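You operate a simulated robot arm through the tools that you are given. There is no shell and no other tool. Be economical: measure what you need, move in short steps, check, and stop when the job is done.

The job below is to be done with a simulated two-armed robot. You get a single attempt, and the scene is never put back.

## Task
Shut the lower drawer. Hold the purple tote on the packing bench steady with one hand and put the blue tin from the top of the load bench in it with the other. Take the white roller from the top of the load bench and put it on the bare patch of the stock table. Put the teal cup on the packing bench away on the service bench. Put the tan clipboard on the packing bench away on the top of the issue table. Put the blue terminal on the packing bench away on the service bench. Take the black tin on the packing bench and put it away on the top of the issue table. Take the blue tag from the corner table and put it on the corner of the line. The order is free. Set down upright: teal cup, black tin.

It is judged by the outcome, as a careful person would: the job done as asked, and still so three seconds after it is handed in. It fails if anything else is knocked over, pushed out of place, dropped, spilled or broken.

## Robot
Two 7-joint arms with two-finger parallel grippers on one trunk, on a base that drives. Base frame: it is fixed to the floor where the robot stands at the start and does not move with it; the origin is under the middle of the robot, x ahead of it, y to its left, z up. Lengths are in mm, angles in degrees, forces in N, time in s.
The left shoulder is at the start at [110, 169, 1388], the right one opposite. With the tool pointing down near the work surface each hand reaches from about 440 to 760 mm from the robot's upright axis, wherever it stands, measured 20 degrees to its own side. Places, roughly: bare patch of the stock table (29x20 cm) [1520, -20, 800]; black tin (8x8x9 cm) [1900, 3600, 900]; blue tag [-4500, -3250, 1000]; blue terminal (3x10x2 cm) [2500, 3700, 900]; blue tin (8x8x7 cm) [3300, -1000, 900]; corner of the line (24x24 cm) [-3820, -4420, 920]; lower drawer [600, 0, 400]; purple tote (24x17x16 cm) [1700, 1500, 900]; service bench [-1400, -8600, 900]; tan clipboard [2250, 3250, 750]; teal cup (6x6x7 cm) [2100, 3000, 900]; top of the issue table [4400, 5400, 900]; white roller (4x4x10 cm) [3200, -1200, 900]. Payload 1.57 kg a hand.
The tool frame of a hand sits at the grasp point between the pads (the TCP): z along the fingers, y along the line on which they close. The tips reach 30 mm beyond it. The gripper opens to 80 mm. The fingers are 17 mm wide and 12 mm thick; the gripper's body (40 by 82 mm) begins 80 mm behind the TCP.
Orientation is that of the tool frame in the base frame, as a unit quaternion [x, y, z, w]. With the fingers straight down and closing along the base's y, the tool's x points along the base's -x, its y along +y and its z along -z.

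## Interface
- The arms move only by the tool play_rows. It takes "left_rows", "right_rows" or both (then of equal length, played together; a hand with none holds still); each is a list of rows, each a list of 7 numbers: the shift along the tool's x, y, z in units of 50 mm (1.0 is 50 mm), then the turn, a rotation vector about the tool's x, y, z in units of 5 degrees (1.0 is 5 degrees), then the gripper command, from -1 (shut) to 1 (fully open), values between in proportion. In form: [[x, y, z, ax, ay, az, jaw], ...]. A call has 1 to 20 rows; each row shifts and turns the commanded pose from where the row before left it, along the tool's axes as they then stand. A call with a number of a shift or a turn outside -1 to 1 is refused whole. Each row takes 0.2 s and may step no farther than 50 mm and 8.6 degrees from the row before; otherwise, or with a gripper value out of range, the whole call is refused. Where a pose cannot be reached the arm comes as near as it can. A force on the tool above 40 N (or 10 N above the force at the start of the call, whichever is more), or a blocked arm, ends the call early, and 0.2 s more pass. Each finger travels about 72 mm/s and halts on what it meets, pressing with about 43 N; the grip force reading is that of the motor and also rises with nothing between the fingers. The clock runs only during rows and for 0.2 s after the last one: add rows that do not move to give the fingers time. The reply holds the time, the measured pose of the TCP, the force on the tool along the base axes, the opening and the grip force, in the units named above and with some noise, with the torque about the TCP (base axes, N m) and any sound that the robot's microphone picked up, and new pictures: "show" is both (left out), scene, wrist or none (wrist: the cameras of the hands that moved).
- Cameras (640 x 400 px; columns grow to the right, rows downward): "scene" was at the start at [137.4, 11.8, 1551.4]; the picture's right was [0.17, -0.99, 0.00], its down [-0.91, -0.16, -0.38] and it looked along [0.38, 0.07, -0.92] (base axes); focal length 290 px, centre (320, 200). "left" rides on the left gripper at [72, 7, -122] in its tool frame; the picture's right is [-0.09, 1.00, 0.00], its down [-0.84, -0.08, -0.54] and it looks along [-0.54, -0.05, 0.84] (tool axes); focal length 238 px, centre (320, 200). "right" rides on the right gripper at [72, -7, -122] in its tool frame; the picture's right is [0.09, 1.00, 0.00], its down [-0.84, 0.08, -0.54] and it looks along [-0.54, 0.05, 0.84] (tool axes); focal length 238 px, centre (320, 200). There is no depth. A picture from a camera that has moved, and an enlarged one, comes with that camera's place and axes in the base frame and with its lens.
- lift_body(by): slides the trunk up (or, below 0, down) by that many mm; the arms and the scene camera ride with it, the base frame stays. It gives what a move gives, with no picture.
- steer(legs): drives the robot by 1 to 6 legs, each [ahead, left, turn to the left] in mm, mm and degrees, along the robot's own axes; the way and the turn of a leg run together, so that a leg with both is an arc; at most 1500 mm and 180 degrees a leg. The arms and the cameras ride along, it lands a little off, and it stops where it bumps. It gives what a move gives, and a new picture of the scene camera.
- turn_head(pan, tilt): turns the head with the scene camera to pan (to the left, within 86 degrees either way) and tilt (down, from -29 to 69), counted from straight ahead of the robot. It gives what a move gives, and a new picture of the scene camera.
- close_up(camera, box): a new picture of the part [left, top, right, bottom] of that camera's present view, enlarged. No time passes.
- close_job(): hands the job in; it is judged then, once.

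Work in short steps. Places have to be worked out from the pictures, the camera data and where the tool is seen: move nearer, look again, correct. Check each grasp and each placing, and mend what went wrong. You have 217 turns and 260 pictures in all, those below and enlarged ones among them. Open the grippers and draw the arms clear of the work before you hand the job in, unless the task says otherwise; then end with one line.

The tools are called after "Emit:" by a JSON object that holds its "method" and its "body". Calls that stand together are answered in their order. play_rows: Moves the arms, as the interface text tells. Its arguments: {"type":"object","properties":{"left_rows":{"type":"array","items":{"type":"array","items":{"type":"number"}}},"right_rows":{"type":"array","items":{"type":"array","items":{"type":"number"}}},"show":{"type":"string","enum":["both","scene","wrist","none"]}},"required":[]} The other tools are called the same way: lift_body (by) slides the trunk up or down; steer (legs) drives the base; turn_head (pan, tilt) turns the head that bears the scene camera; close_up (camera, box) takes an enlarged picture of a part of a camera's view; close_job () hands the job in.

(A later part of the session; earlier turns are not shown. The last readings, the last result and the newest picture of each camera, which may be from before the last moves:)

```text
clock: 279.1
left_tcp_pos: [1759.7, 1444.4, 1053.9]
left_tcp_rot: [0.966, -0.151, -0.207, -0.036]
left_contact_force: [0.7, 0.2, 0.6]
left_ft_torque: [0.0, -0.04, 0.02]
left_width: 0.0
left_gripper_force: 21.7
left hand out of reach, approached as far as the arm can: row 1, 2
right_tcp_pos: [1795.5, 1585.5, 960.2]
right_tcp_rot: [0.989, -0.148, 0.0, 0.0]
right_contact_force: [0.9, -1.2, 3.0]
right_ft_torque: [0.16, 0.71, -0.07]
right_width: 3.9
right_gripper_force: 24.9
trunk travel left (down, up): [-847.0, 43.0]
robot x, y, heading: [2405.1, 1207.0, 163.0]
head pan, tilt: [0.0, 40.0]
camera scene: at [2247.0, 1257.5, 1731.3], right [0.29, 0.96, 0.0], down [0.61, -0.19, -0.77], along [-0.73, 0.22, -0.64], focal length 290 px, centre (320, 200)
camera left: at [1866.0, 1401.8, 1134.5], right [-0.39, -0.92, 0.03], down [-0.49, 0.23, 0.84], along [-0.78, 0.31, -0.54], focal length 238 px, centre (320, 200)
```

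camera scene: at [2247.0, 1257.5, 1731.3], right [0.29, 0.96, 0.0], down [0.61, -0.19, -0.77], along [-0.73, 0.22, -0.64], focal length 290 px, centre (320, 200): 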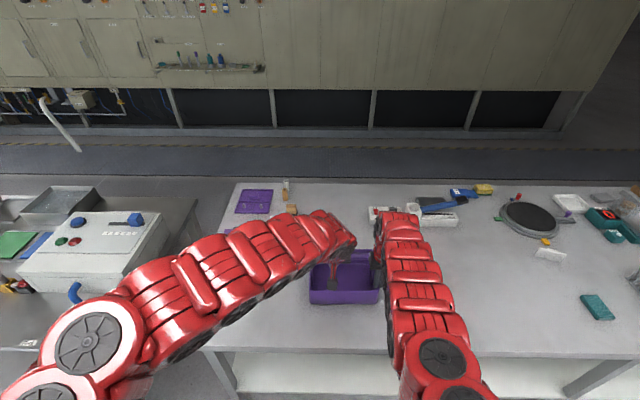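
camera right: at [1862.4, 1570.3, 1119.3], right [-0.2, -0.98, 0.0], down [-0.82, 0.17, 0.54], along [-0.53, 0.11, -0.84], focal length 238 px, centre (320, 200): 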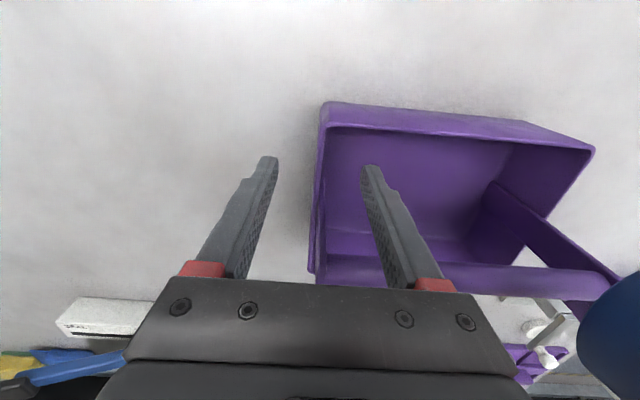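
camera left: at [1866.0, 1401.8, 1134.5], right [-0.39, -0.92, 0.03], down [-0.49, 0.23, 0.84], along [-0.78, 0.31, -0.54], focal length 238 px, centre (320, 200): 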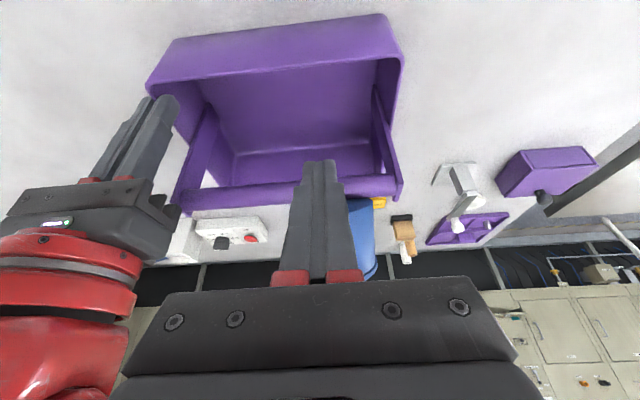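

The tin bumped the bar and slipped out of the gripper. I lift the left hand clear and find it.

Emit:
{"method": "play_rows", "body": {"left_rows": [[0, 0, -0.8, 0, 0, 0, -1], [0, 0.6, -0.6, 0, 0, 0, -1], [0, 0.8, -0.2, 0, 0, 0, -1], [0, 0.9, 0, 0, 0, 0, 0], [0, 0.9, 0, 0, 0, 0, 1]], "show": "both"}}

Emit:
{"method": "close_up", "body": {"camera": "right", "box": [0, 0, 640, 400]}}

```text
clock: 280.3
left_tcp_pos: [1671.4, 1336.0, 1100.6]
left_tcp_rot: [0.966, -0.152, -0.206, -0.038]
left_contact_force: [-0.5, 0.3, 0.0]
left_ft_torque: [0.04, -0.02, -0.01]
left_width: 78.0
left_gripper_force: 0.3
left hand out of reach, approached as far as the arm can: row 1, 2, 3, 4, 5
right_tcp_pos: [1795.6, 1583.3, 961.9]
right_tcp_rot: [0.989, -0.149, 0.0, 0.0]
right_contact_force: [0.8, 1.7, 3.5]
right_ft_torque: [0.18, 0.33, -0.12]
right_width: 3.7
right_gripper_force: 24.7
trunk travel left (down, up): [-847.0, 43.0]
robot x, y, heading: [2405.7, 1206.5, 163.0]
head pan, tilt: [0.0, 40.0]
camera scene: at [2246.3, 1256.1, 1731.2], right [0.29, 0.96, 0.0], down [0.61, -0.19, -0.77], along [-0.73, 0.22, -0.64], focal length 290 px, centre (320, 200)
camera left: at [1777.1, 1293.1, 1182.3], right [-0.39, -0.92, 0.03], down [-0.49, 0.23, 0.84], along [-0.78, 0.31, -0.55], focal length 238 px, centre (320, 200)
```

scene: 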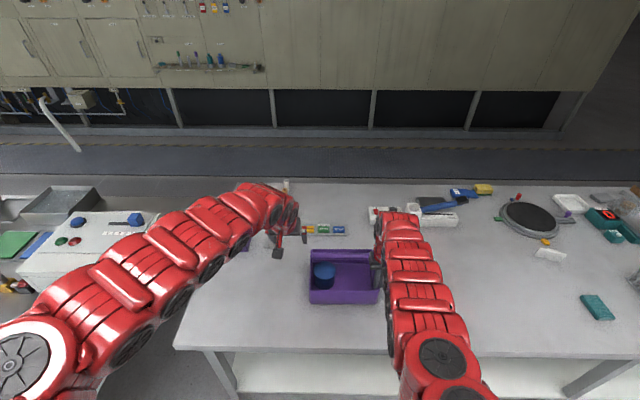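
left: 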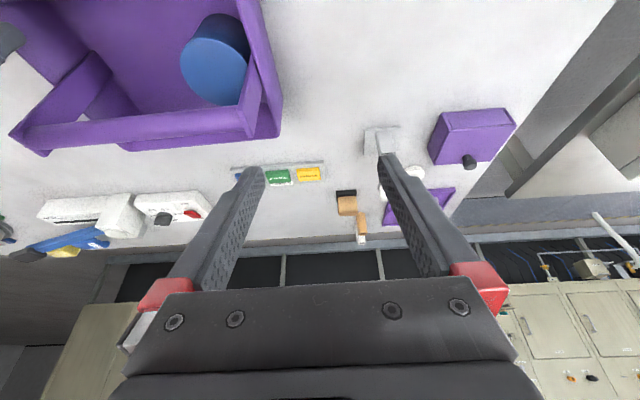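

```text
1.00 times, centred on (320, 200) of right (not enlarged: the box is as wide or as high as the picture)
camera zoom: at [1865.4, 1570.1, 1083.7], right [-0.2, -0.98, 0.0], down [-0.82, 0.17, 0.54], along [-0.53, 0.11, -0.84], focal length 238 px, centre (320, 200)
```

zoom: 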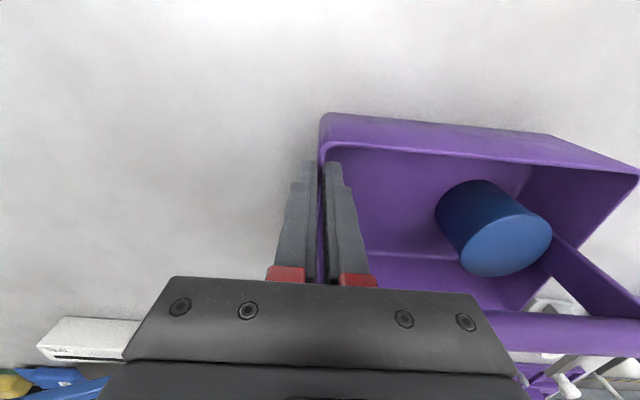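

Fortunately the tin slid straight down into the tote and stands upright inside, with the tote still held and in place. A quick confirmation zoom.

Emit:
{"method": "close_up", "body": {"camera": "scene", "box": [280, 220, 420, 320]}}

```text
4.00 times, centred on (350, 270) of scene
camera zoom: at [2246.3, 1256.1, 1731.2], right [0.29, 0.96, 0.0], down [0.61, -0.19, -0.77], along [-0.73, 0.22, -0.64], focal length 1158 px, centre (200, -80)
```

zoom: 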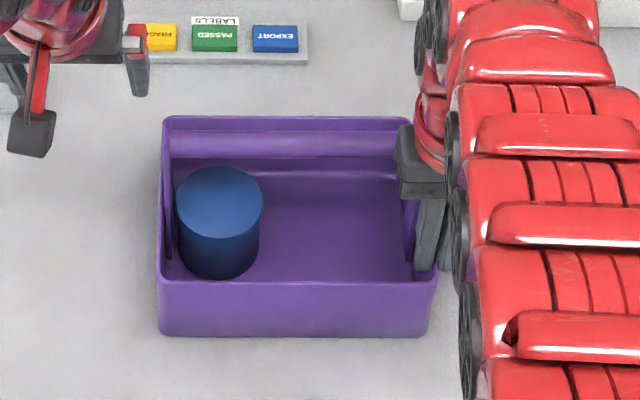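

Release the tote, raise the right hand, back off, then reset the left hand upright.

Emit:
{"method": "play_rows", "body": {"right_rows": [[0, 0, 0, 0, 0, 0, -0.3], [0, 0, 0, 0, 0, 0, 0.4], [0, 0, -0.6, 0, 0, 0, 0.4], [0, 0, -0.7, 0, 0, 0, 0.4]], "show": "none"}}

Emit:
{"method": "steer", "body": {"legs": [[-500, 0, 0]]}}

Emit:
{"method": "play_rows", "body": {"left_rows": [[0, 0, 0, 0, 1, 0, 1], [0, 0, 0, 0, 1, 0, 1], [0, 0, 0, 0, 1, 0, 1], [0, 0, 0, 0, 1, 0, 1], [0, 0, 0, 0, 1, 0, 1], [0, 0.5, 0.8, 0, 0, 0, 1], [0, 0.5, 0.8, 0, 0, 0, 1]], "show": "none"}}

```text
clock: 281.3
left_tcp_pos: [1672.1, 1335.9, 1100.7]
left_tcp_rot: [0.966, -0.152, -0.207, -0.037]
left_contact_force: [-0.8, 0.4, 0.4]
left_ft_torque: [-0.03, -0.01, 0.01]
left_width: 80.0
left_gripper_force: 0.0
right_tcp_pos: [1797.0, 1580.6, 1026.8]
right_tcp_rot: [0.989, -0.147, 0.0, -0.001]
right_contact_force: [0.4, 0.2, -0.2]
right_ft_torque: [0.0, 0.04, 0.0]
right_width: 56.2
right_gripper_force: 0.1
trunk travel left (down, up): [-847.0, 43.0]
robot x, y, heading: [2404.1, 1207.0, 163.1]
head pan, tilt: [0.0, 40.0]
```

```text
clock: 284.2
left_tcp_pos: [2134.6, 1198.0, 1100.7]
left_tcp_rot: [0.966, -0.154, -0.205, -0.037]
left_contact_force: [0.0, -0.5, 0.6]
left_ft_torque: [-0.01, -0.04, 0.0]
left_width: 80.0
left_gripper_force: 0.1
right_tcp_pos: [2260.3, 1442.0, 1025.2]
right_tcp_rot: [0.989, -0.15, 0.001, 0.0]
right_contact_force: [0.2, -0.8, -0.2]
right_ft_torque: [0.01, -0.01, 0.02]
right_width: 56.0
right_gripper_force: 0.0
trunk travel left (down, up): [-847.0, 43.0]
robot x, y, heading: [2865.2, 1062.6, 163.0]
head pan, tilt: [0.0, 40.0]
camera scene: at [2709.1, 1116.4, 1731.1], right [0.29, 0.96, 0.0], down [0.61, -0.19, -0.77], along [-0.73, 0.23, -0.64], focal length 290 px, centre (320, 200)
```

scene: 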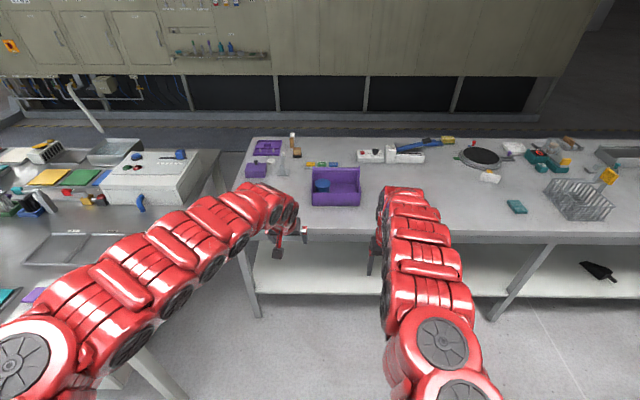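

```text
clock: 285.8
left_tcp_pos: [2124.1, 1146.7, 1020.3]
left_tcp_rot: [0.987, -0.157, -0.036, -0.01]
left_contact_force: [-0.6, 0.5, -0.4]
left_ft_torque: [0.04, -0.01, -0.03]
left_width: 79.9
left_gripper_force: 0.1
left hand out of reach, approached as far as the arm can: row 5, 6, 7
right_tcp_pos: [2260.0, 1440.6, 1024.9]
right_tcp_rot: [0.989, -0.15, 0.001, -0.001]
right_contact_force: [-0.9, -0.6, -0.1]
right_ft_torque: [0.01, 0.03, -0.02]
right_width: 55.8
right_gripper_force: 0.1
trunk travel left (down, up): [-847.0, 43.0]
robot x, y, heading: [2868.4, 1066.8, 163.0]
head pan, tilt: [0.0, 40.0]
```

Next, the teal cup. I slide up the aisle to face it.

Emit:
{"method": "steer", "body": {"legs": [[0, 0, -3], [0, -1400, 0], [380, -310, 0]]}}

Emit:
{"method": "play_rows", "body": {"left_rows": [[0.8, 0, 0, 0, 0.9, 0, 1], [0.8, 0, 0, 0, 0, 0, 1], [0.4, 0, 0, 0, 0, 0, 1]], "show": "both"}}

```text
clock: 295.7
left_tcp_pos: [2328.4, 2897.5, 1020.9]
left_tcp_rot: [0.985, -0.17, -0.035, -0.011]
left_contact_force: [0.1, -0.1, 0.1]
left_ft_torque: [0.01, -0.02, 0.0]
left_width: 79.9
left_gripper_force: 0.1
right_tcp_pos: [2470.8, 3188.8, 1024.6]
right_tcp_rot: [0.987, -0.162, 0.0, 0.0]
right_contact_force: [0.7, -0.5, 0.9]
right_ft_torque: [0.05, 0.0, 0.03]
right_width: 55.9
right_gripper_force: 0.1
trunk travel left (down, up): [-847.0, 43.0]
robot x, y, heading: [3067.7, 2797.2, 161.4]
head pan, tilt: [0.0, 40.0]
camera scene: at [2912.0, 2851.7, 1731.3], right [0.32, 0.95, 0.0], down [0.61, -0.2, -0.77], along [-0.73, 0.24, -0.64], focal length 290 px, centre (320, 200)
```

scene: 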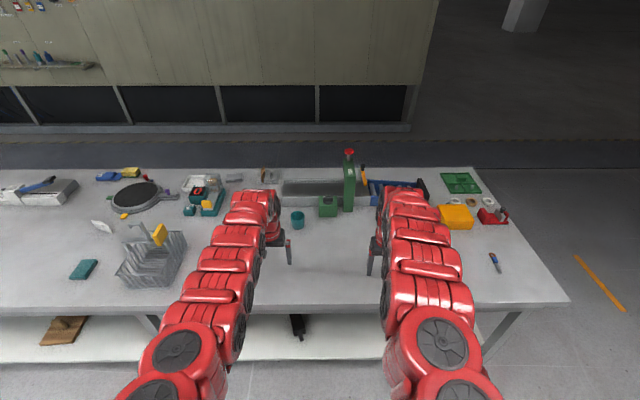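

```text
clock: 296.5
left_tcp_pos: [2422.8, 2861.0, 1018.5]
left_tcp_rot: [0.986, -0.169, 0.004, -0.004]
left_contact_force: [-0.1, -0.6, -0.3]
left_ft_torque: [0.05, -0.04, 0.01]
left_width: 80.2
left_gripper_force: 0.1
right_tcp_pos: [2470.7, 3187.3, 1025.7]
right_tcp_rot: [0.987, -0.161, 0.001, -0.001]
right_contact_force: [0.0, -0.9, 0.1]
right_ft_torque: [0.03, -0.02, -0.01]
right_width: 55.7
right_gripper_force: 0.0
trunk travel left (down, up): [-847.0, 43.0]
robot x, y, heading: [3064.4, 2798.5, 161.5]
head pan, tilt: [0.0, 40.0]
camera scene: at [2910.9, 2849.5, 1731.3], right [0.32, 0.95, 0.0], down [0.61, -0.2, -0.77], along [-0.73, 0.24, -0.64], focal length 290 px, centre (320, 200)
camera left: at [2485.6, 2829.3, 1140.9], right [-0.42, -0.91, -0.01], down [-0.77, 0.35, 0.54], along [-0.48, 0.23, -0.84], focal length 238 px, centre (320, 200)
```

scene: 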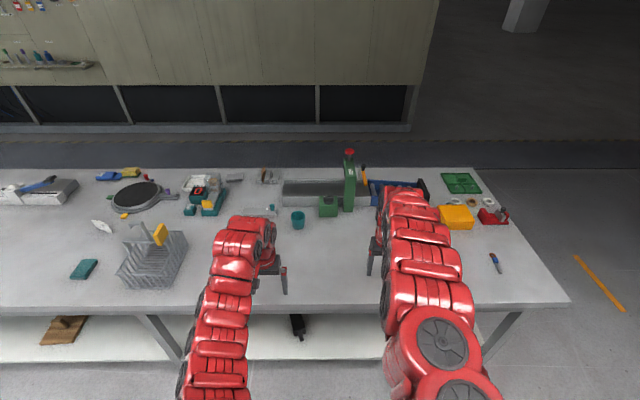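
left: 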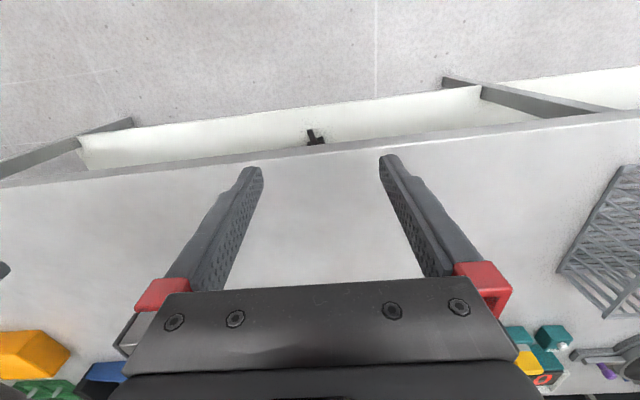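

The cup is 353 mm in from the edge – too deep for a straight-down hand. I'll tilt the left hand 30° forward, retract the right hand (tall green press nearby), lower the trunk 80 and drive in.

Emit:
{"method": "play_rows", "body": {"left_rows": [[0, 0, 0, 0, -1, 0, 1], [0, 0, 0, 0, -1, 0, 1], [0, 0, 0, 0, -1, 0, 1], [0, 0, 0, 0, -1, 0, 1], [0, 0, 0, 0, -1, 0, 1], [0, 0, 0, 0, -1, 0, 1]], "right_rows": [[0.6, 0, 0, 0, 0, 0, 1], [0.6, 0, 0, 0, 0, 0, 1], [0.6, 0, 0, 0, 0, 0, 1], [0.6, 0, 0, 0, 0, 0, 1], [0.6, 0, 0, 0, 0, 0, 1], [0.5, 0, 0, 0, 0, 0, 1]], "show": "none"}}

Emit:
{"method": "steer", "body": {"legs": [[240, -20, -1]]}}

Emit:
{"method": "close_up", "body": {"camera": "left", "box": [0, 0, 640, 400]}}

```text
clock: 297.9
left_tcp_pos: [2423.4, 2865.4, 1019.1]
left_tcp_rot: [0.953, -0.163, -0.252, -0.047]
left_contact_force: [0.5, 0.1, -0.3]
left_ft_torque: [-0.02, 0.01, 0.02]
left_width: 80.0
left_gripper_force: 0.1
right_tcp_pos: [2564.3, 3157.8, 979.1]
right_tcp_rot: [0.987, -0.162, 0.001, 0.001]
right_contact_force: [-0.1, 0.8, 0.3]
right_ft_torque: [-0.04, 0.04, 0.04]
right_width: 79.9
right_gripper_force: 0.1
right hand out of reach, approached as far as the arm can: row 3, 4, 5, 6
trunk travel left (down, up): [-847.0, 43.0]
robot x, y, heading: [3067.9, 2800.8, 161.4]
head pan, tilt: [0.0, 40.0]
```

```text
clock: 299.7
left_tcp_pos: [2202.6, 2975.5, 1018.4]
left_tcp_rot: [0.951, -0.172, -0.25, -0.05]
left_contact_force: [-0.7, -0.4, 0.5]
left_ft_torque: [-0.03, 0.01, -0.02]
left_width: 79.7
left_gripper_force: 0.0
right_tcp_pos: [2349.2, 3265.7, 979.6]
right_tcp_rot: [0.985, -0.172, 0.002, 0.0]
right_contact_force: [0.3, 0.0, -0.4]
right_ft_torque: [0.0, -0.02, -0.01]
right_width: 80.2
right_gripper_force: 0.0
trunk travel left (down, up): [-847.0, 43.0]
robot x, y, heading: [2844.1, 2897.3, 160.5]
head pan, tilt: [0.0, 40.0]
camera scene: at [2690.8, 2953.7, 1731.4], right [0.34, 0.94, 0.0], down [0.6, -0.22, -0.77], along [-0.72, 0.26, -0.64], focal length 290 px, centre (320, 200)
```

scene: 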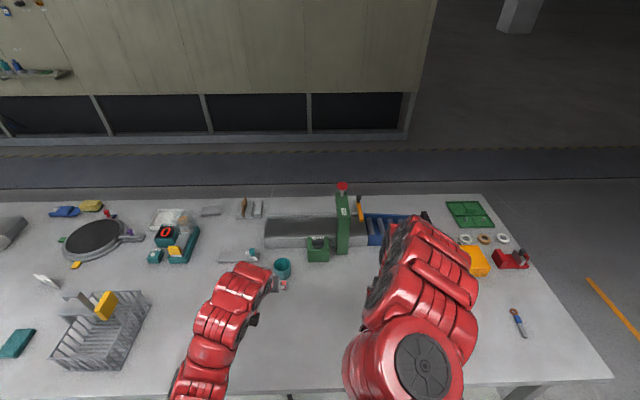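

```text
1.00 times, centred on (320, 200) of left (not enlarged: the box is as wide or as high as the picture)
camera zoom: at [2312.9, 2925.9, 1088.8], right [-0.43, -0.9, 0.04], down [-0.4, 0.23, 0.89], along [-0.81, 0.36, -0.46], focal length 238 px, centre (320, 200)
```

zoom: 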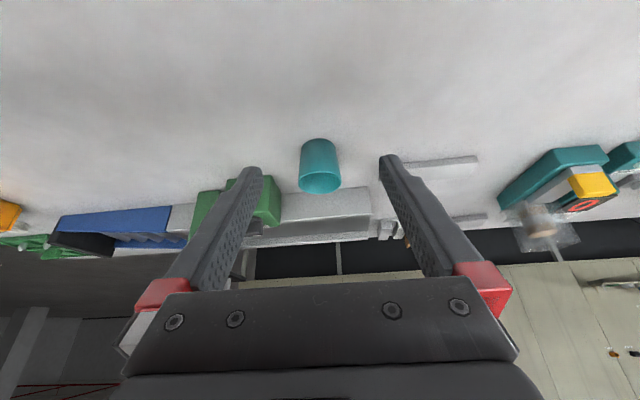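

Cup ≈ (2073, 3030), nearly straight along the tilted tool axis. I drive 60 mm closer, correct 8 mm sideways, and advance 95 mm along the tool axis.

Emit:
{"method": "steer", "body": {"legs": [[60, 0, 0]]}}

Emit:
{"method": "play_rows", "body": {"left_rows": [[-0.1, -0.16, 0.5, 0, 0, 0, 1], [-0.1, 0, 0.6, 0, 0, 0, 1], [0, 0, 0.6, 0, 0, 0, 1]], "show": "wrist"}}

```text
clock: 300.7
left_tcp_pos: [2149.6, 2994.8, 1019.7]
left_tcp_rot: [0.951, -0.174, -0.252, -0.05]
left_contact_force: [1.0, -0.5, 0.7]
left_ft_torque: [0.01, 0.0, 0.0]
left_width: 80.1
left_gripper_force: 0.1
right_tcp_pos: [2296.2, 3285.4, 981.3]
right_tcp_rot: [0.985, -0.171, 0.001, 0.0]
right_contact_force: [-0.3, -0.1, 0.2]
right_ft_torque: [0.02, 0.02, 0.02]
right_width: 80.5
right_gripper_force: 0.1
trunk travel left (down, up): [-847.0, 43.0]
robot x, y, heading: [2792.5, 2920.4, 160.3]
head pan, tilt: [0.0, 40.0]
camera scene: at [2639.4, 2972.2, 1731.8], right [0.34, 0.94, 0.0], down [0.6, -0.22, -0.77], along [-0.72, 0.26, -0.64], focal length 290 px, centre (320, 200)
```

scene: 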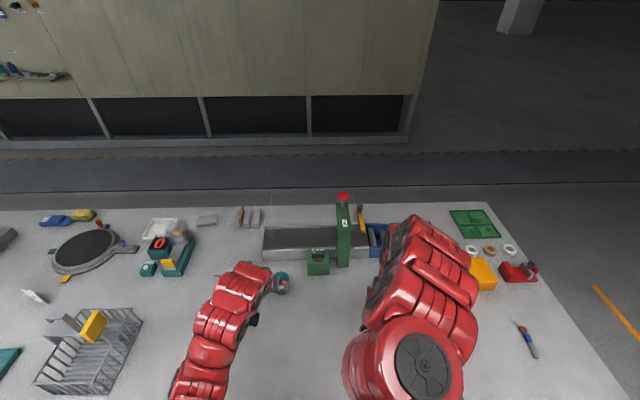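

```text
clock: 301.5
left_tcp_pos: [2102.3, 3024.1, 947.2]
left_tcp_rot: [0.951, -0.174, -0.25, -0.05]
left_contact_force: [0.1, -0.5, -0.1]
left_ft_torque: [-0.02, 0.0, 0.0]
left_width: 79.9
left_gripper_force: 0.2
right_tcp_pos: [2293.6, 3286.7, 977.6]
right_tcp_rot: [0.985, -0.171, 0.002, -0.001]
right_contact_force: [0.1, -0.2, -0.2]
right_ft_torque: [0.0, 0.01, -0.01]
right_width: 80.1
right_gripper_force: 0.1
trunk travel left (down, up): [-847.0, 43.0]
robot x, y, heading: [2790.0, 2917.2, 160.2]
head pan, tilt: [0.0, 40.0]
camera left: at [2212.9, 2973.4, 1019.0], right [-0.43, -0.9, 0.04], down [-0.41, 0.23, 0.89], along [-0.81, 0.36, -0.46], focal length 238 px, centre (320, 200)
```

left: 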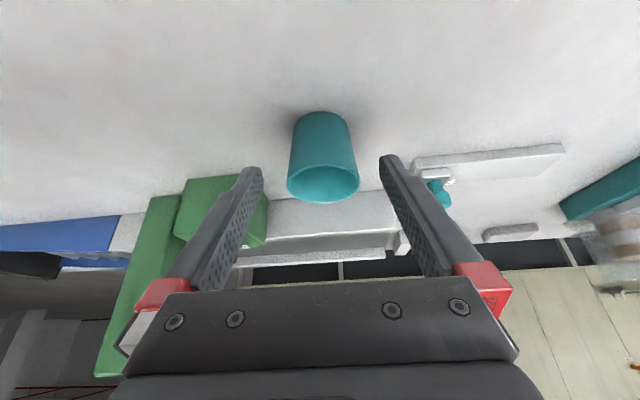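

Cup is centred between the fingers and clear of neighbours. Advance 52 mm along the axis and close.

Emit:
{"method": "play_rows", "body": {"left_rows": [[-0.02, 0.04, 0.5, 0, 0, 0, 1], [-0.02, 0, 0.5, 0, 0, 0, 1], [0, 0, 0, 0, 0, 0, 0.2], [0, 0, 0, 0, 0, 0, -0.4], [0, 0, 0, 0, 0, 0, -1], [0, 0, 0, 0, 0, 0, -1]], "show": "wrist"}}

```text
clock: 302.9
left_tcp_pos: [2078.1, 3030.6, 909.4]
left_tcp_rot: [0.95, -0.174, -0.253, -0.051]
left_contact_force: [-2.2, 1.1, 5.5]
left_ft_torque: [0.19, 0.15, 0.05]
left_width: 52.2
left_gripper_force: 42.7
right_tcp_pos: [2294.2, 3286.2, 980.3]
right_tcp_rot: [0.985, -0.171, 0.002, 0.0]
right_contact_force: [-0.8, 0.1, -0.4]
right_ft_torque: [-0.01, 0.02, 0.0]
right_width: 80.1
right_gripper_force: 0.1
trunk travel left (down, up): [-847.0, 43.0]
robot x, y, heading: [2789.8, 2916.7, 160.2]
head pan, tilt: [0.0, 40.0]
camera left: at [2188.5, 2980.7, 978.1], right [-0.43, -0.9, 0.04], down [-0.4, 0.23, 0.89], along [-0.81, 0.36, -0.46], focal length 238 px, centre (320, 200)
```

left: 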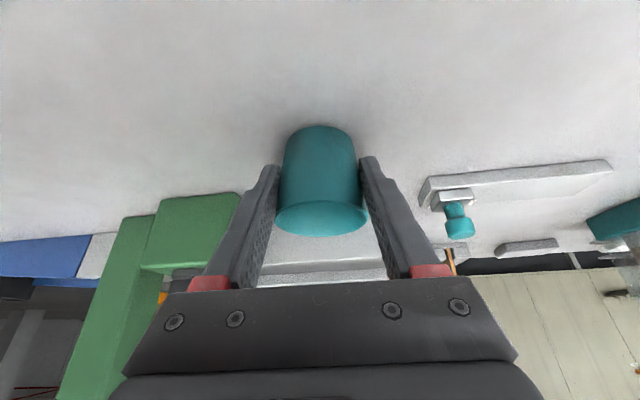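

Cup gripped (52 mm). I lift straight up 100 mm.

Emit:
{"method": "play_rows", "body": {"left_rows": [[-0.33, 0, -0.58, 0, 0, 0, -1], [-0.33, 0, -0.58, 0, 0, 0, -1], [-0.33, 0, -0.58, 0, 0, 0, -1], [0, 0, 0, 0, 0, 0, -1]], "show": "wrist"}}

```text
clock: 303.9
left_tcp_pos: [2078.5, 3029.6, 1006.9]
left_tcp_rot: [0.951, -0.174, -0.25, -0.05]
left_contact_force: [-0.2, -0.1, -0.9]
left_ft_torque: [0.01, 0.01, 0.01]
left_width: 51.7
left_gripper_force: 43.1
right_tcp_pos: [2293.5, 3287.3, 980.2]
right_tcp_rot: [0.985, -0.172, 0.002, 0.0]
right_contact_force: [0.1, -0.2, -0.7]
right_ft_torque: [0.0, -0.01, 0.0]
right_width: 80.0
right_gripper_force: 0.0
trunk travel left (down, up): [-847.0, 43.0]
robot x, y, heading: [2788.2, 2918.2, 160.0]
head pan, tilt: [0.0, 40.0]
camera left: at [2189.4, 2979.4, 1077.8], right [-0.43, -0.9, 0.04], down [-0.41, 0.23, 0.88], along [-0.81, 0.36, -0.46], focal length 238 px, centre (320, 200)
```

left: 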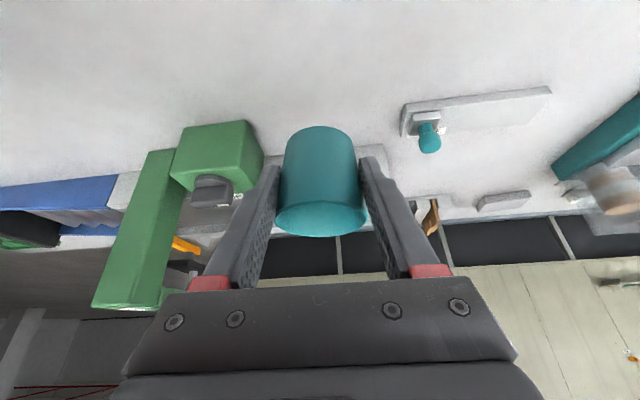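

Cup held. I back off and slide right to the terminal.

Emit:
{"method": "steer", "body": {"legs": [[-320, 0, 0], [0, -440, 0]]}}

Emit:
{"method": "play_rows", "body": {"left_rows": [[0.7, 0, -0.4, 0, 0, 0, -1], [0.7, 0, -0.4, 0, 0, 0, -1], [0.7, 0, -0.4, 0, 0, 0, -1]], "show": "none"}}

Emit:
{"method": "close_up", "body": {"camera": "scene", "box": [0, 0, 640, 400]}}

Emit:
{"method": "close_up", "body": {"camera": "right", "box": [0, 0, 640, 400]}}

```text
clock: 308.3
left_tcp_pos: [2531.3, 3337.0, 1007.1]
left_tcp_rot: [0.951, -0.175, -0.25, -0.051]
left_contact_force: [0.7, 0.4, -0.3]
left_ft_torque: [0.04, -0.02, -0.02]
left_width: 52.0
left_gripper_force: 43.0
right_tcp_pos: [2746.9, 3592.4, 980.2]
right_tcp_rot: [0.985, -0.174, 0.002, 0.0]
right_contact_force: [0.3, -0.4, -0.2]
right_ft_torque: [-0.01, -0.01, -0.02]
right_width: 80.0
right_gripper_force: 0.0
trunk travel left (down, up): [-847.0, 43.0]
robot x, y, heading: [3240.9, 3220.5, 159.7]
head pan, tilt: [0.0, 40.0]
camera scene: at [3086.6, 3278.1, 1731.2], right [0.34, 0.94, 0.0], down [0.6, -0.22, -0.77], along [-0.72, 0.26, -0.64], focal length 290 px, centre (320, 200)
```

scene: 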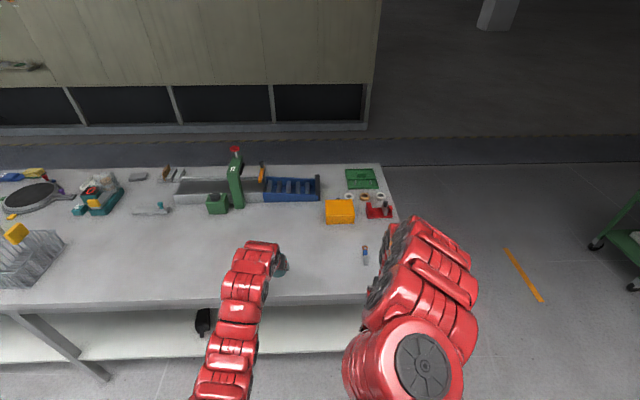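

```text
clock: 309.1
left_tcp_pos: [2644.3, 3295.8, 1008.4]
left_tcp_rot: [0.951, -0.175, -0.251, -0.051]
left_contact_force: [1.1, -0.1, -0.3]
left_ft_torque: [-0.02, -0.01, -0.01]
left_width: 51.9
left_gripper_force: 43.1
right_tcp_pos: [2747.3, 3592.8, 979.5]
right_tcp_rot: [0.985, -0.174, 0.002, 0.0]
right_contact_force: [0.3, -1.0, 0.4]
right_ft_torque: [0.0, 0.0, 0.02]
right_width: 80.4
right_gripper_force: 0.2
trunk travel left (down, up): [-847.0, 43.0]
robot x, y, heading: [3242.1, 3215.7, 159.9]
head pan, tilt: [0.0, 40.0]
```

```text
1.00 times, centred on (320, 200) of scene (not enlarged: the box is as wide or as high as the picture)
camera zoom: at [3088.3, 3278.7, 1731.4], right [0.34, 0.94, 0.0], down [0.6, -0.22, -0.77], along [-0.72, 0.26, -0.64], focal length 290 px, centre (320, 200)
```

zoom: 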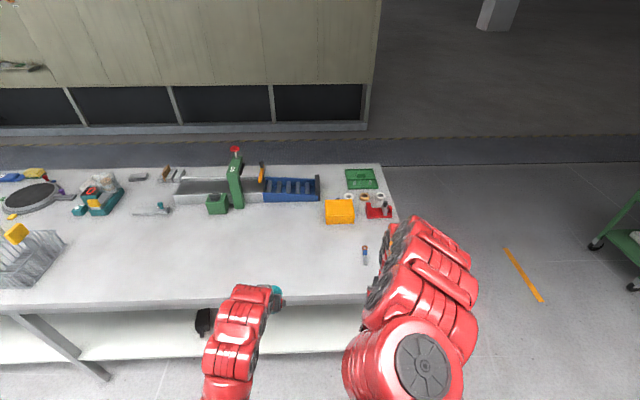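

```text
1.00 times, centred on (320, 200) of right (not enlarged: the box is as wide or as high as the picture)
camera zoom: at [2816.5, 3574.9, 1103.4], right [-0.26, -0.97, 0.0], down [-0.81, 0.22, 0.54], along [-0.52, 0.14, -0.84], focal length 238 px, centre (320, 200)
```

zoom: 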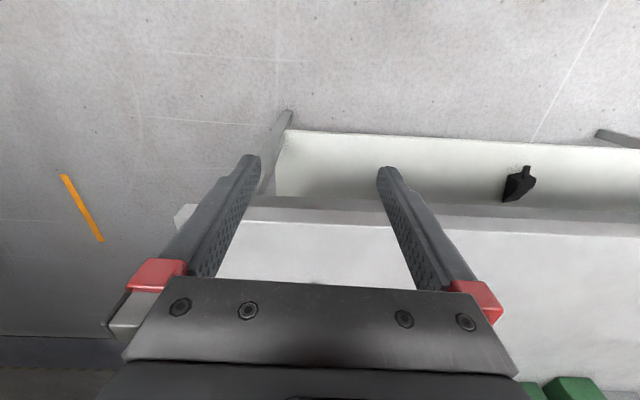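

Terminal ≈ (2482, 3678), straight ahead of the right hand by ~278 mm. Drive 235 and look.

Emit:
{"method": "steer", "body": {"legs": [[240, 10, 0]]}}

Emit:
{"method": "close_up", "body": {"camera": "right", "box": [160, 0, 480, 200]}}

```text
clock: 310.9
left_tcp_pos: [2418.2, 3367.8, 1009.1]
left_tcp_rot: [0.95, -0.176, -0.251, -0.052]
left_contact_force: [0.4, 0.2, -0.5]
left_ft_torque: [-0.01, 0.03, 0.03]
left_width: 51.8
left_gripper_force: 42.9
right_tcp_pos: [2521.8, 3663.8, 979.5]
right_tcp_rot: [0.985, -0.174, 0.002, 0.0]
right_contact_force: [0.7, -0.2, 0.4]
right_ft_torque: [0.05, 0.02, -0.01]
right_width: 79.9
right_gripper_force: 0.1
trunk travel left (down, up): [-847.0, 43.0]
robot x, y, heading: [3016.3, 3290.3, 160.1]
head pan, tilt: [0.0, 40.0]
camera scene: at [2862.5, 3350.2, 1731.4], right [0.34, 0.94, 0.0], down [0.6, -0.22, -0.77], along [-0.72, 0.26, -0.64], focal length 290 px, centre (320, 200)
```

scene: 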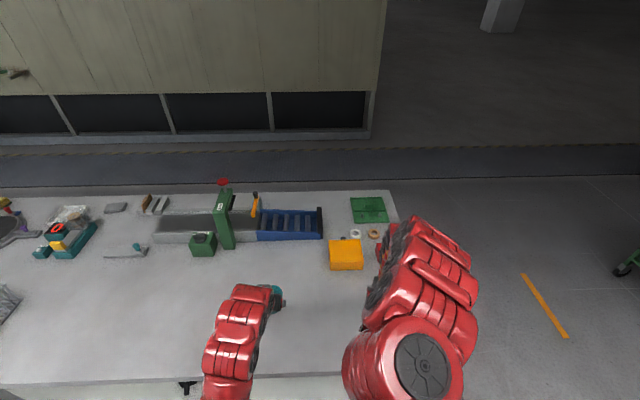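

```text
2.00 times, centred on (320, 100) of right
camera zoom: at [2590.8, 3646.5, 1103.4], right [-0.26, -0.97, 0.0], down [-0.81, 0.22, 0.54], along [-0.52, 0.14, -0.84], focal length 477 px, centre (320, 400)
```

zoom: 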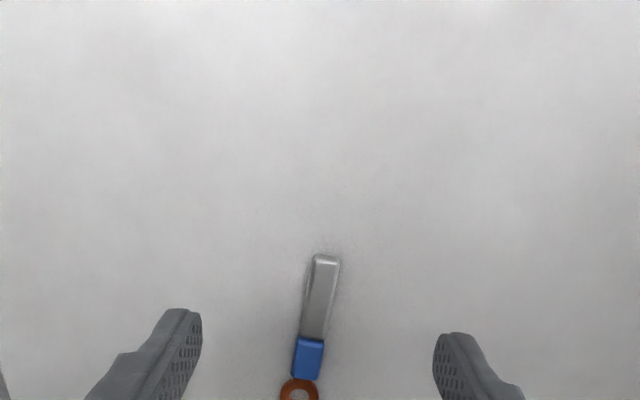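

It's a cable terminal lying almost in line with the hand. I advance 37 mm, rotate 8° to match, narrow the jaws and descend.

Emit:
{"method": "play_rows", "body": {"right_rows": [[-0.37, -0.02, 0.2, 0, 0, 1, 0.2], [-0.37, 0, 0.3, 0, 0, 0.6, 0], [0, 0, 0.5, 0, 0, 0, 0], [0, 0, 0.4, 0, 0, 0, 0]], "show": "wrist"}}

```text
clock: 311.9
left_tcp_pos: [2417.4, 3368.0, 1007.2]
left_tcp_rot: [0.951, -0.176, -0.25, -0.051]
left_contact_force: [0.0, 0.0, -0.3]
left_ft_torque: [0.04, -0.01, 0.03]
left_width: 51.6
left_gripper_force: 43.0
right_tcp_pos: [2489.3, 3679.9, 909.0]
right_tcp_rot: [0.97, -0.242, 0.004, 0.0]
right_contact_force: [0.4, -0.6, -0.3]
right_ft_torque: [-0.02, 0.01, -0.01]
right_width: 40.1
right_gripper_force: 0.0
trunk travel left (down, up): [-847.0, 43.0]
robot x, y, heading: [3021.1, 3290.5, 159.7]
head pan, tilt: [0.0, 40.0]
camera right: at [2553.9, 3653.3, 1032.7], right [-0.39, -0.92, 0.0], down [-0.78, 0.33, 0.54], along [-0.5, 0.21, -0.84], focal length 238 px, centre (320, 200)
```

right: 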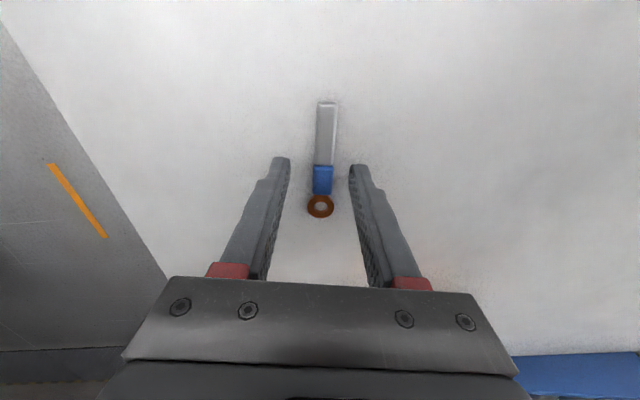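

Well aligned. Down 14 mm and close.

Emit:
{"method": "play_rows", "body": {"right_rows": [[0, 0, 0.15, 0, 0, 0, 0], [0, 0, 0.12, 0, 0, 0, 0], [0, 0, 0, 0, 0, 0, -1], [0, 0, 0, 0, 0, 0, -1], [0, 0, 0, 0, 0, 0, -1]], "show": "wrist"}}

```text
clock: 313.1
left_tcp_pos: [2417.7, 3368.6, 1008.0]
left_tcp_rot: [0.951, -0.176, -0.25, -0.051]
left_contact_force: [0.1, -0.2, -0.4]
left_ft_torque: [0.01, 0.02, -0.01]
left_width: 51.8
left_gripper_force: 43.4
right_tcp_pos: [2489.4, 3680.6, 897.1]
right_tcp_rot: [0.97, -0.243, 0.002, 0.0]
right_contact_force: [-0.8, -0.3, 1.7]
right_ft_torque: [-0.02, 0.01, 0.0]
right_width: 14.6
right_gripper_force: 30.6
trunk travel left (down, up): [-847.0, 43.0]
robot x, y, heading: [3017.2, 3293.2, 159.8]
head pan, tilt: [0.0, 40.0]
camera right: at [2554.1, 3652.8, 1019.4], right [-0.39, -0.92, 0.0], down [-0.78, 0.33, 0.54], along [-0.5, 0.21, -0.84], focal length 238 px, centre (320, 200)
```

right: 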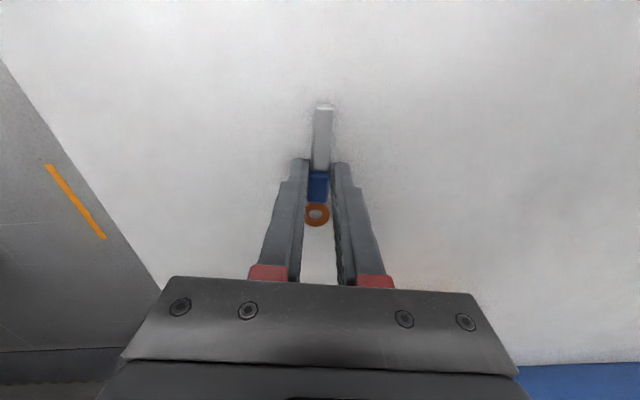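

Terminal gripped. I lift it, back out, turn down the aisle toward the service bench.

Emit:
{"method": "play_rows", "body": {"right_rows": [[0, 0, -0.6, 0, 0, 0, -1], [0, 0, -0.8, 0, 0, 0, -1], [0, 0, -0.6, 0, 0, 0, -1]], "show": "wrist"}}

Emit:
{"method": "steer", "body": {"legs": [[-650, 0, 0], [0, 0, 90], [1400, 0, 0], [1400, 0, 0]]}}

Emit:
{"method": "turn_head", "body": {"pan": 0, "tilt": 15}}

```text
clock: 313.9
left_tcp_pos: [2417.6, 3367.5, 1007.1]
left_tcp_rot: [0.951, -0.175, -0.251, -0.05]
left_contact_force: [-0.5, -0.3, 0.0]
left_ft_torque: [0.05, 0.02, -0.01]
left_width: 51.7
left_gripper_force: 43.2
right_tcp_pos: [2489.8, 3679.6, 993.1]
right_tcp_rot: [0.97, -0.243, 0.002, -0.001]
right_contact_force: [-0.8, -0.1, -0.3]
right_ft_torque: [0.0, 0.02, -0.01]
right_width: 14.7
right_gripper_force: 30.6
trunk travel left (down, up): [-847.0, 43.0]
robot x, y, heading: [3015.3, 3290.6, 159.8]
head pan, tilt: [0.0, 40.0]
camera right: at [2554.4, 3651.6, 1117.2], right [-0.39, -0.92, 0.0], down [-0.78, 0.33, 0.54], along [-0.5, 0.21, -0.84], focal length 238 px, centre (320, 200)
```

right: 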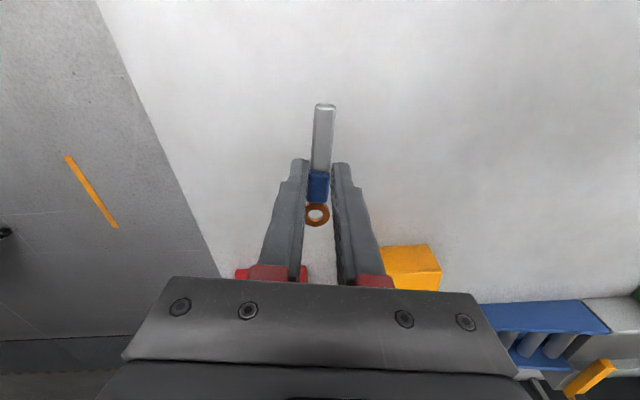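

```text
clock: 334.5
left_tcp_pos: [2515.4, -164.5, 1007.0]
left_tcp_rot: [0.802, 0.54, -0.214, 0.139]
left_contact_force: [0.1, 0.8, -0.8]
left_ft_torque: [0.01, -0.01, 0.01]
left_width: 50.6
left_gripper_force: 43.4
right_tcp_pos: [2206.5, -85.6, 993.7]
right_tcp_rot: [0.863, 0.505, 0.001, -0.002]
right_contact_force: [-0.1, 0.7, -1.4]
right_ft_torque: [0.0, 0.03, 0.05]
right_width: 15.0
right_gripper_force: 30.8
trunk travel left (down, up): [-847.0, 43.0]
robot x, y, heading: [2602.4, 433.7, -111.5]
head pan, tilt: [0.0, 40.0]
camera scene: at [2544.8, 280.8, 1731.2], right [-0.93, 0.36, 0.0], down [0.23, 0.6, -0.77], along [-0.28, -0.71, -0.64], focal length 290 px, centre (320, 200)
```

scene: 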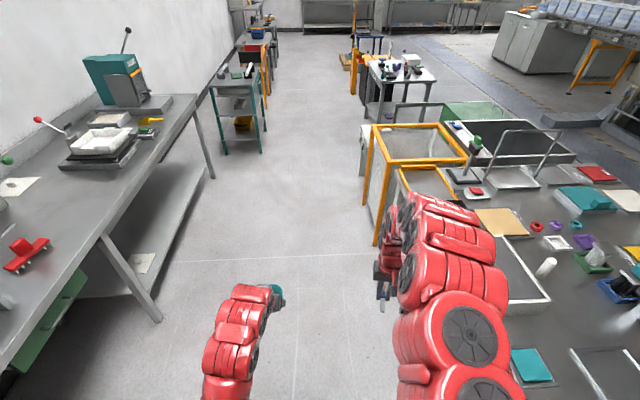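

```text
clock: 335.4
left_tcp_pos: [2517.0, -165.2, 1007.6]
left_tcp_rot: [0.802, 0.54, -0.215, 0.139]
left_contact_force: [0.4, -0.3, 0.2]
left_ft_torque: [0.0, 0.0, 0.03]
left_width: 50.8
left_gripper_force: 42.7
right_tcp_pos: [2206.5, -85.8, 993.7]
right_tcp_rot: [0.863, 0.505, 0.001, -0.002]
right_contact_force: [0.3, -0.2, -0.4]
right_ft_torque: [-0.02, 0.0, 0.0]
right_width: 14.8
right_gripper_force: 31.3
trunk travel left (down, up): [-847.0, 43.0]
robot x, y, heading: [2603.3, 437.3, -111.0]
head pan, tilt: [0.0, 15.0]
camera scene: at [2541.7, 272.8, 1770.7], right [-0.93, 0.36, 0.0], down [0.09, 0.24, -0.97], along [-0.35, -0.9, -0.26], focal length 290 px, centre (320, 200)
```

scene: 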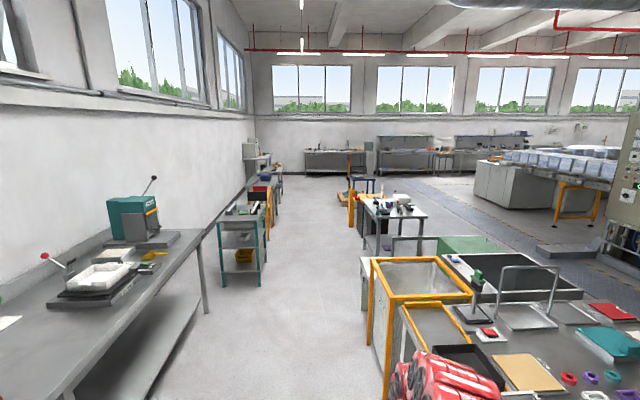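

Aisle ahead is clear. I continue down it.

Emit:
{"method": "steer", "body": {"legs": [[1500, 70, 0], [1500, 0, 0], [1300, 0, 0]]}}

```text
refused: leg 1 is longer than a leg can be; nothing moved
```

Emit:
{"method": "steer", "body": {"legs": [[1450, 70, 0], [1450, 0, 0], [1400, 0, 0]]}}

```text
clock: 356.1
left_tcp_pos: [1149.8, -4266.4, 1006.9]
left_tcp_rot: [0.793, 0.553, -0.212, 0.142]
left_contact_force: [0.6, 0.0, 0.5]
left_ft_torque: [-0.01, 0.02, 0.01]
left_width: 49.9
left_gripper_force: 42.7
right_tcp_pos: [837.5, -4198.7, 993.9]
right_tcp_rot: [0.854, 0.52, 0.001, -0.002]
right_contact_force: [0.2, 0.1, -0.7]
right_ft_torque: [0.04, 0.0, 0.01]
right_width: 14.7
right_gripper_force: 30.8
trunk travel left (down, up): [-847.0, 43.0]
robot x, y, heading: [1215.4, -3666.7, -109.4]
head pan, tilt: [0.0, 15.0]
camera scene: at [1159.8, -3828.3, 1770.8], right [-0.94, 0.33, 0.0], down [0.09, 0.24, -0.97], along [-0.32, -0.91, -0.26], focal length 290 px, centre (320, 200)
```

scene: 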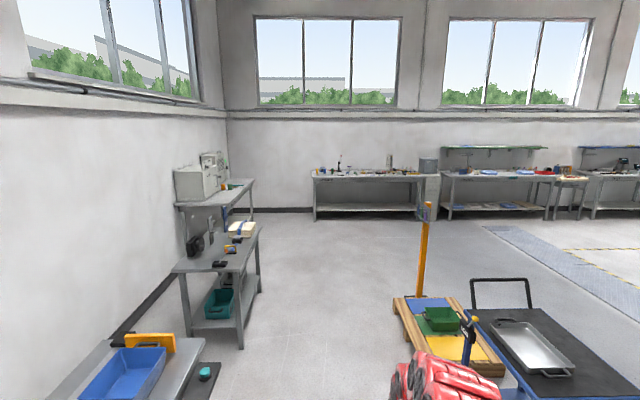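

The service bench is the one on the far wall (≈365,172). I continue between the side tables and the pallet, then approach it.

Emit:
{"method": "steer", "body": {"legs": [[1450, -60, 0], [1400, 0, 0], [900, 0, 2], [0, -950, 0]]}}

Emit:
{"method": "turn_head", "body": {"pan": 0, "tilt": 28}}

```text
clock: 378.8
left_tcp_pos: [-967.4, -7536.3, 1006.3]
left_tcp_rot: [0.783, 0.567, -0.21, 0.146]
left_contact_force: [0.4, 0.0, -0.4]
left_ft_torque: [0.02, 0.03, 0.0]
left_width: 48.9
left_gripper_force: 43.3
right_tcp_pos: [-1282.9, -7480.3, 994.6]
right_tcp_rot: [0.845, 0.535, 0.001, -0.002]
right_contact_force: [0.1, -0.3, -1.4]
right_ft_torque: [0.0, -0.01, 0.02]
right_width: 14.9
right_gripper_force: 30.9
trunk travel left (down, up): [-847.0, 43.0]
robot x, y, heading: [-920.5, -6936.4, -107.5]
head pan, tilt: [0.0, 15.0]
camera scene: at [-972.0, -7098.5, 1770.8], right [-0.95, 0.3, 0.0], down [0.08, 0.25, -0.97], along [-0.29, -0.92, -0.26], focal length 290 px, centre (320, 200)
```

scene: 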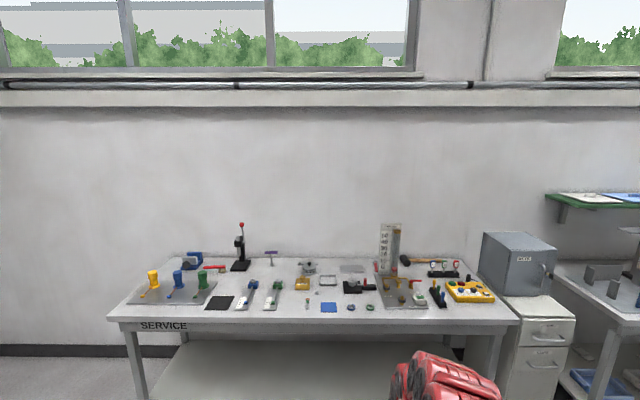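

```text
clock: 379.5
left_tcp_pos: [-968.1, -7537.3, 1007.7]
left_tcp_rot: [0.783, 0.567, -0.209, 0.147]
left_contact_force: [0.1, -0.3, 0.4]
left_ft_torque: [0.0, 0.0, -0.03]
left_width: 48.8
left_gripper_force: 43.4
right_tcp_pos: [-1282.3, -7480.5, 993.8]
right_tcp_rot: [0.845, 0.534, 0.001, -0.001]
right_contact_force: [1.0, -0.3, -0.7]
right_ft_torque: [-0.01, -0.03, 0.01]
right_width: 14.8
right_gripper_force: 30.0
trunk travel left (down, up): [-847.0, 43.0]
robot x, y, heading: [-922.6, -6934.2, -107.2]
head pan, tilt: [0.0, 28.0]
camera scene: at [-972.0, -7096.3, 1749.8], right [-0.95, 0.3, 0.0], down [0.14, 0.45, -0.88], along [-0.26, -0.84, -0.47], focal length 290 px, centre (320, 200)
```

scene: 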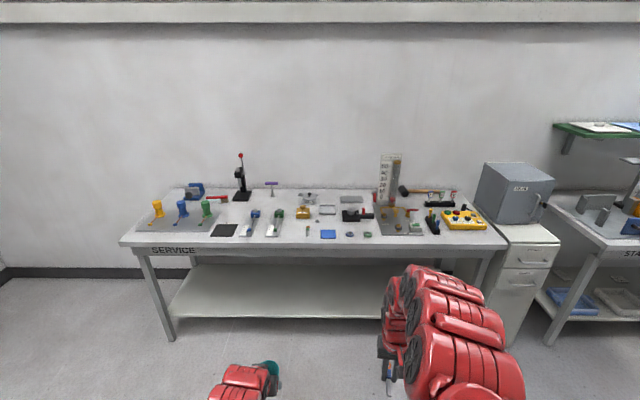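

I'm in front of the service bench. Enlarge its top to choose free spots.

Emit:
{"method": "close_up", "body": {"camera": "scene", "box": [120, 170, 320, 260]}}

Emit:
{"method": "close_up", "body": {"camera": "scene", "box": [310, 150, 510, 260]}}

```text
3.20 times, centred on (220, 215) of scene
camera zoom: at [-972.0, -7096.3, 1749.8], right [-0.95, 0.3, 0.0], down [0.14, 0.45, -0.88], along [-0.26, -0.84, -0.47], focal length 926 px, centre (640, 152)
```

zoom: 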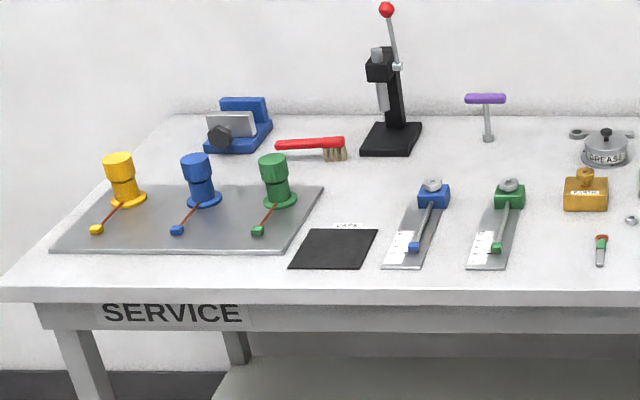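

```text
3.20 times, centred on (410, 205) of scene
camera zoom: at [-972.0, -7096.3, 1749.8], right [-0.95, 0.3, 0.0], down [0.14, 0.45, -0.88], along [-0.26, -0.84, -0.47], focal length 926 px, centre (32, 184)
```

zoom: 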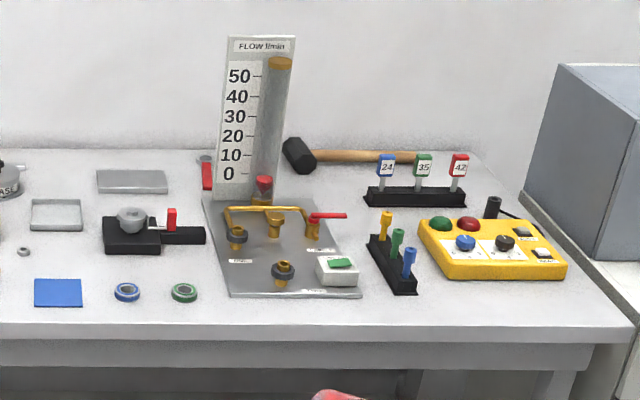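

Free spots: cup between the green gauge and the small screw (≈(−1217, −8356)); terminal on the front strip before the yellow box (≈(−2114, −8046)). Drive in for the cup.

Emit:
{"method": "steer", "body": {"legs": [[800, 0, 0]]}}

Emit:
{"method": "close_up", "body": {"camera": "left", "box": [0, 0, 640, 400]}}

```text
clock: 383.8
left_tcp_pos: [-1189.8, -8287.3, 1006.8]
left_tcp_rot: [0.78, 0.571, -0.209, 0.147]
left_contact_force: [-1.0, -0.5, -0.9]
left_ft_torque: [-0.01, 0.0, -0.01]
left_width: 48.5
left_gripper_force: 42.9
right_tcp_pos: [-1504.3, -8235.9, 993.4]
right_tcp_rot: [0.842, 0.54, 0.001, -0.002]
right_contact_force: [0.0, -0.2, 0.0]
right_ft_torque: [0.0, 0.0, 0.01]
right_width: 14.9
right_gripper_force: 30.8
trunk travel left (down, up): [-847.0, 43.0]
robot x, y, heading: [-1147.0, -7685.2, -106.5]
head pan, tilt: [0.0, 28.0]
camera scene: at [-1199.2, -7847.9, 1749.8], right [-0.96, 0.29, 0.0], down [0.13, 0.45, -0.88], along [-0.25, -0.85, -0.47], focal length 290 px, centre (320, 200)
```

scene: 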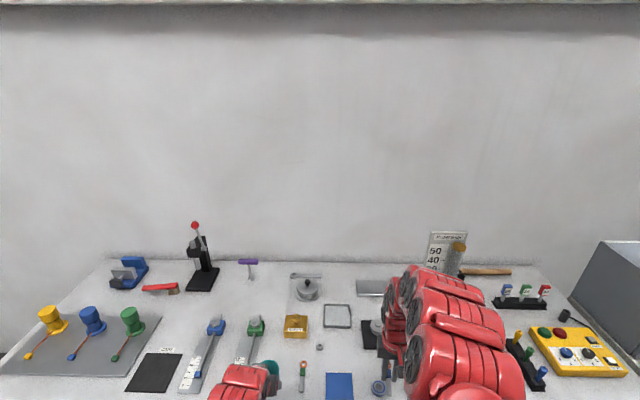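

```text
1.00 times, centred on (320, 200) of left (not enlarged: the box is as wide or as high as the picture)
camera zoom: at [-1148.2, -8173.3, 1078.3], right [0.93, -0.38, 0.04], down [-0.21, -0.42, 0.89], along [-0.32, -0.83, -0.46], focal length 238 px, centre (320, 200)
```

zoom: 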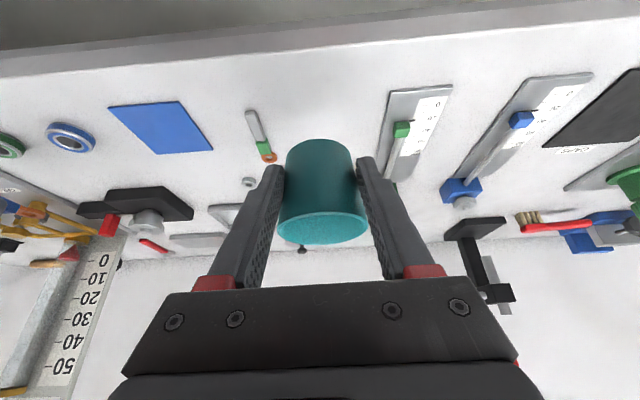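

Cup needs 92 mm more forward to sit midway between the green lug and gauge. Forward, then down 84 mm.

Emit:
{"method": "play_rows", "body": {"left_rows": [[-0.8, 0, 0.46, 0, 0, 0, -1], [-0.8, 0, 0.46, 0, 0, 0, -1], [0.28, 0, 0.49, 0, 0, 0, -1], [0.28, 0, 0.49, 0, 0, 0, -1], [0.28, 0, 0.49, 0, 0, 0, -1]], "show": "wrist"}}

```text
clock: 385.0
left_tcp_pos: [-1219.1, -8376.9, 921.8]
left_tcp_rot: [0.78, 0.572, -0.208, 0.148]
left_contact_force: [0.0, -0.3, -0.4]
left_ft_torque: [0.01, 0.01, 0.01]
left_width: 48.4
left_gripper_force: 43.1
right_tcp_pos: [-1504.4, -8236.8, 993.8]
right_tcp_rot: [0.842, 0.54, 0.001, -0.001]
right_contact_force: [-0.4, 0.9, -0.6]
right_ft_torque: [-0.02, 0.01, 0.0]
right_width: 14.8
right_gripper_force: 30.8
trunk travel left (down, up): [-847.0, 43.0]
robot x, y, heading: [-1150.4, -7683.7, -106.8]
head pan, tilt: [0.0, 28.0]
camera left: at [-1177.2, -8262.2, 991.8], right [0.93, -0.38, 0.04], down [-0.21, -0.42, 0.89], along [-0.32, -0.83, -0.46], focal length 238 px, centre (320, 200)
```

left: 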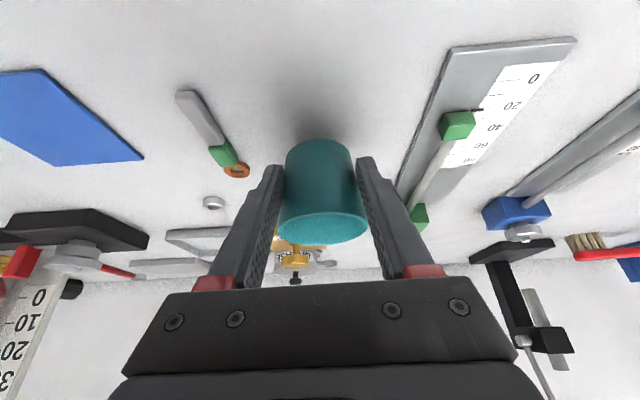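

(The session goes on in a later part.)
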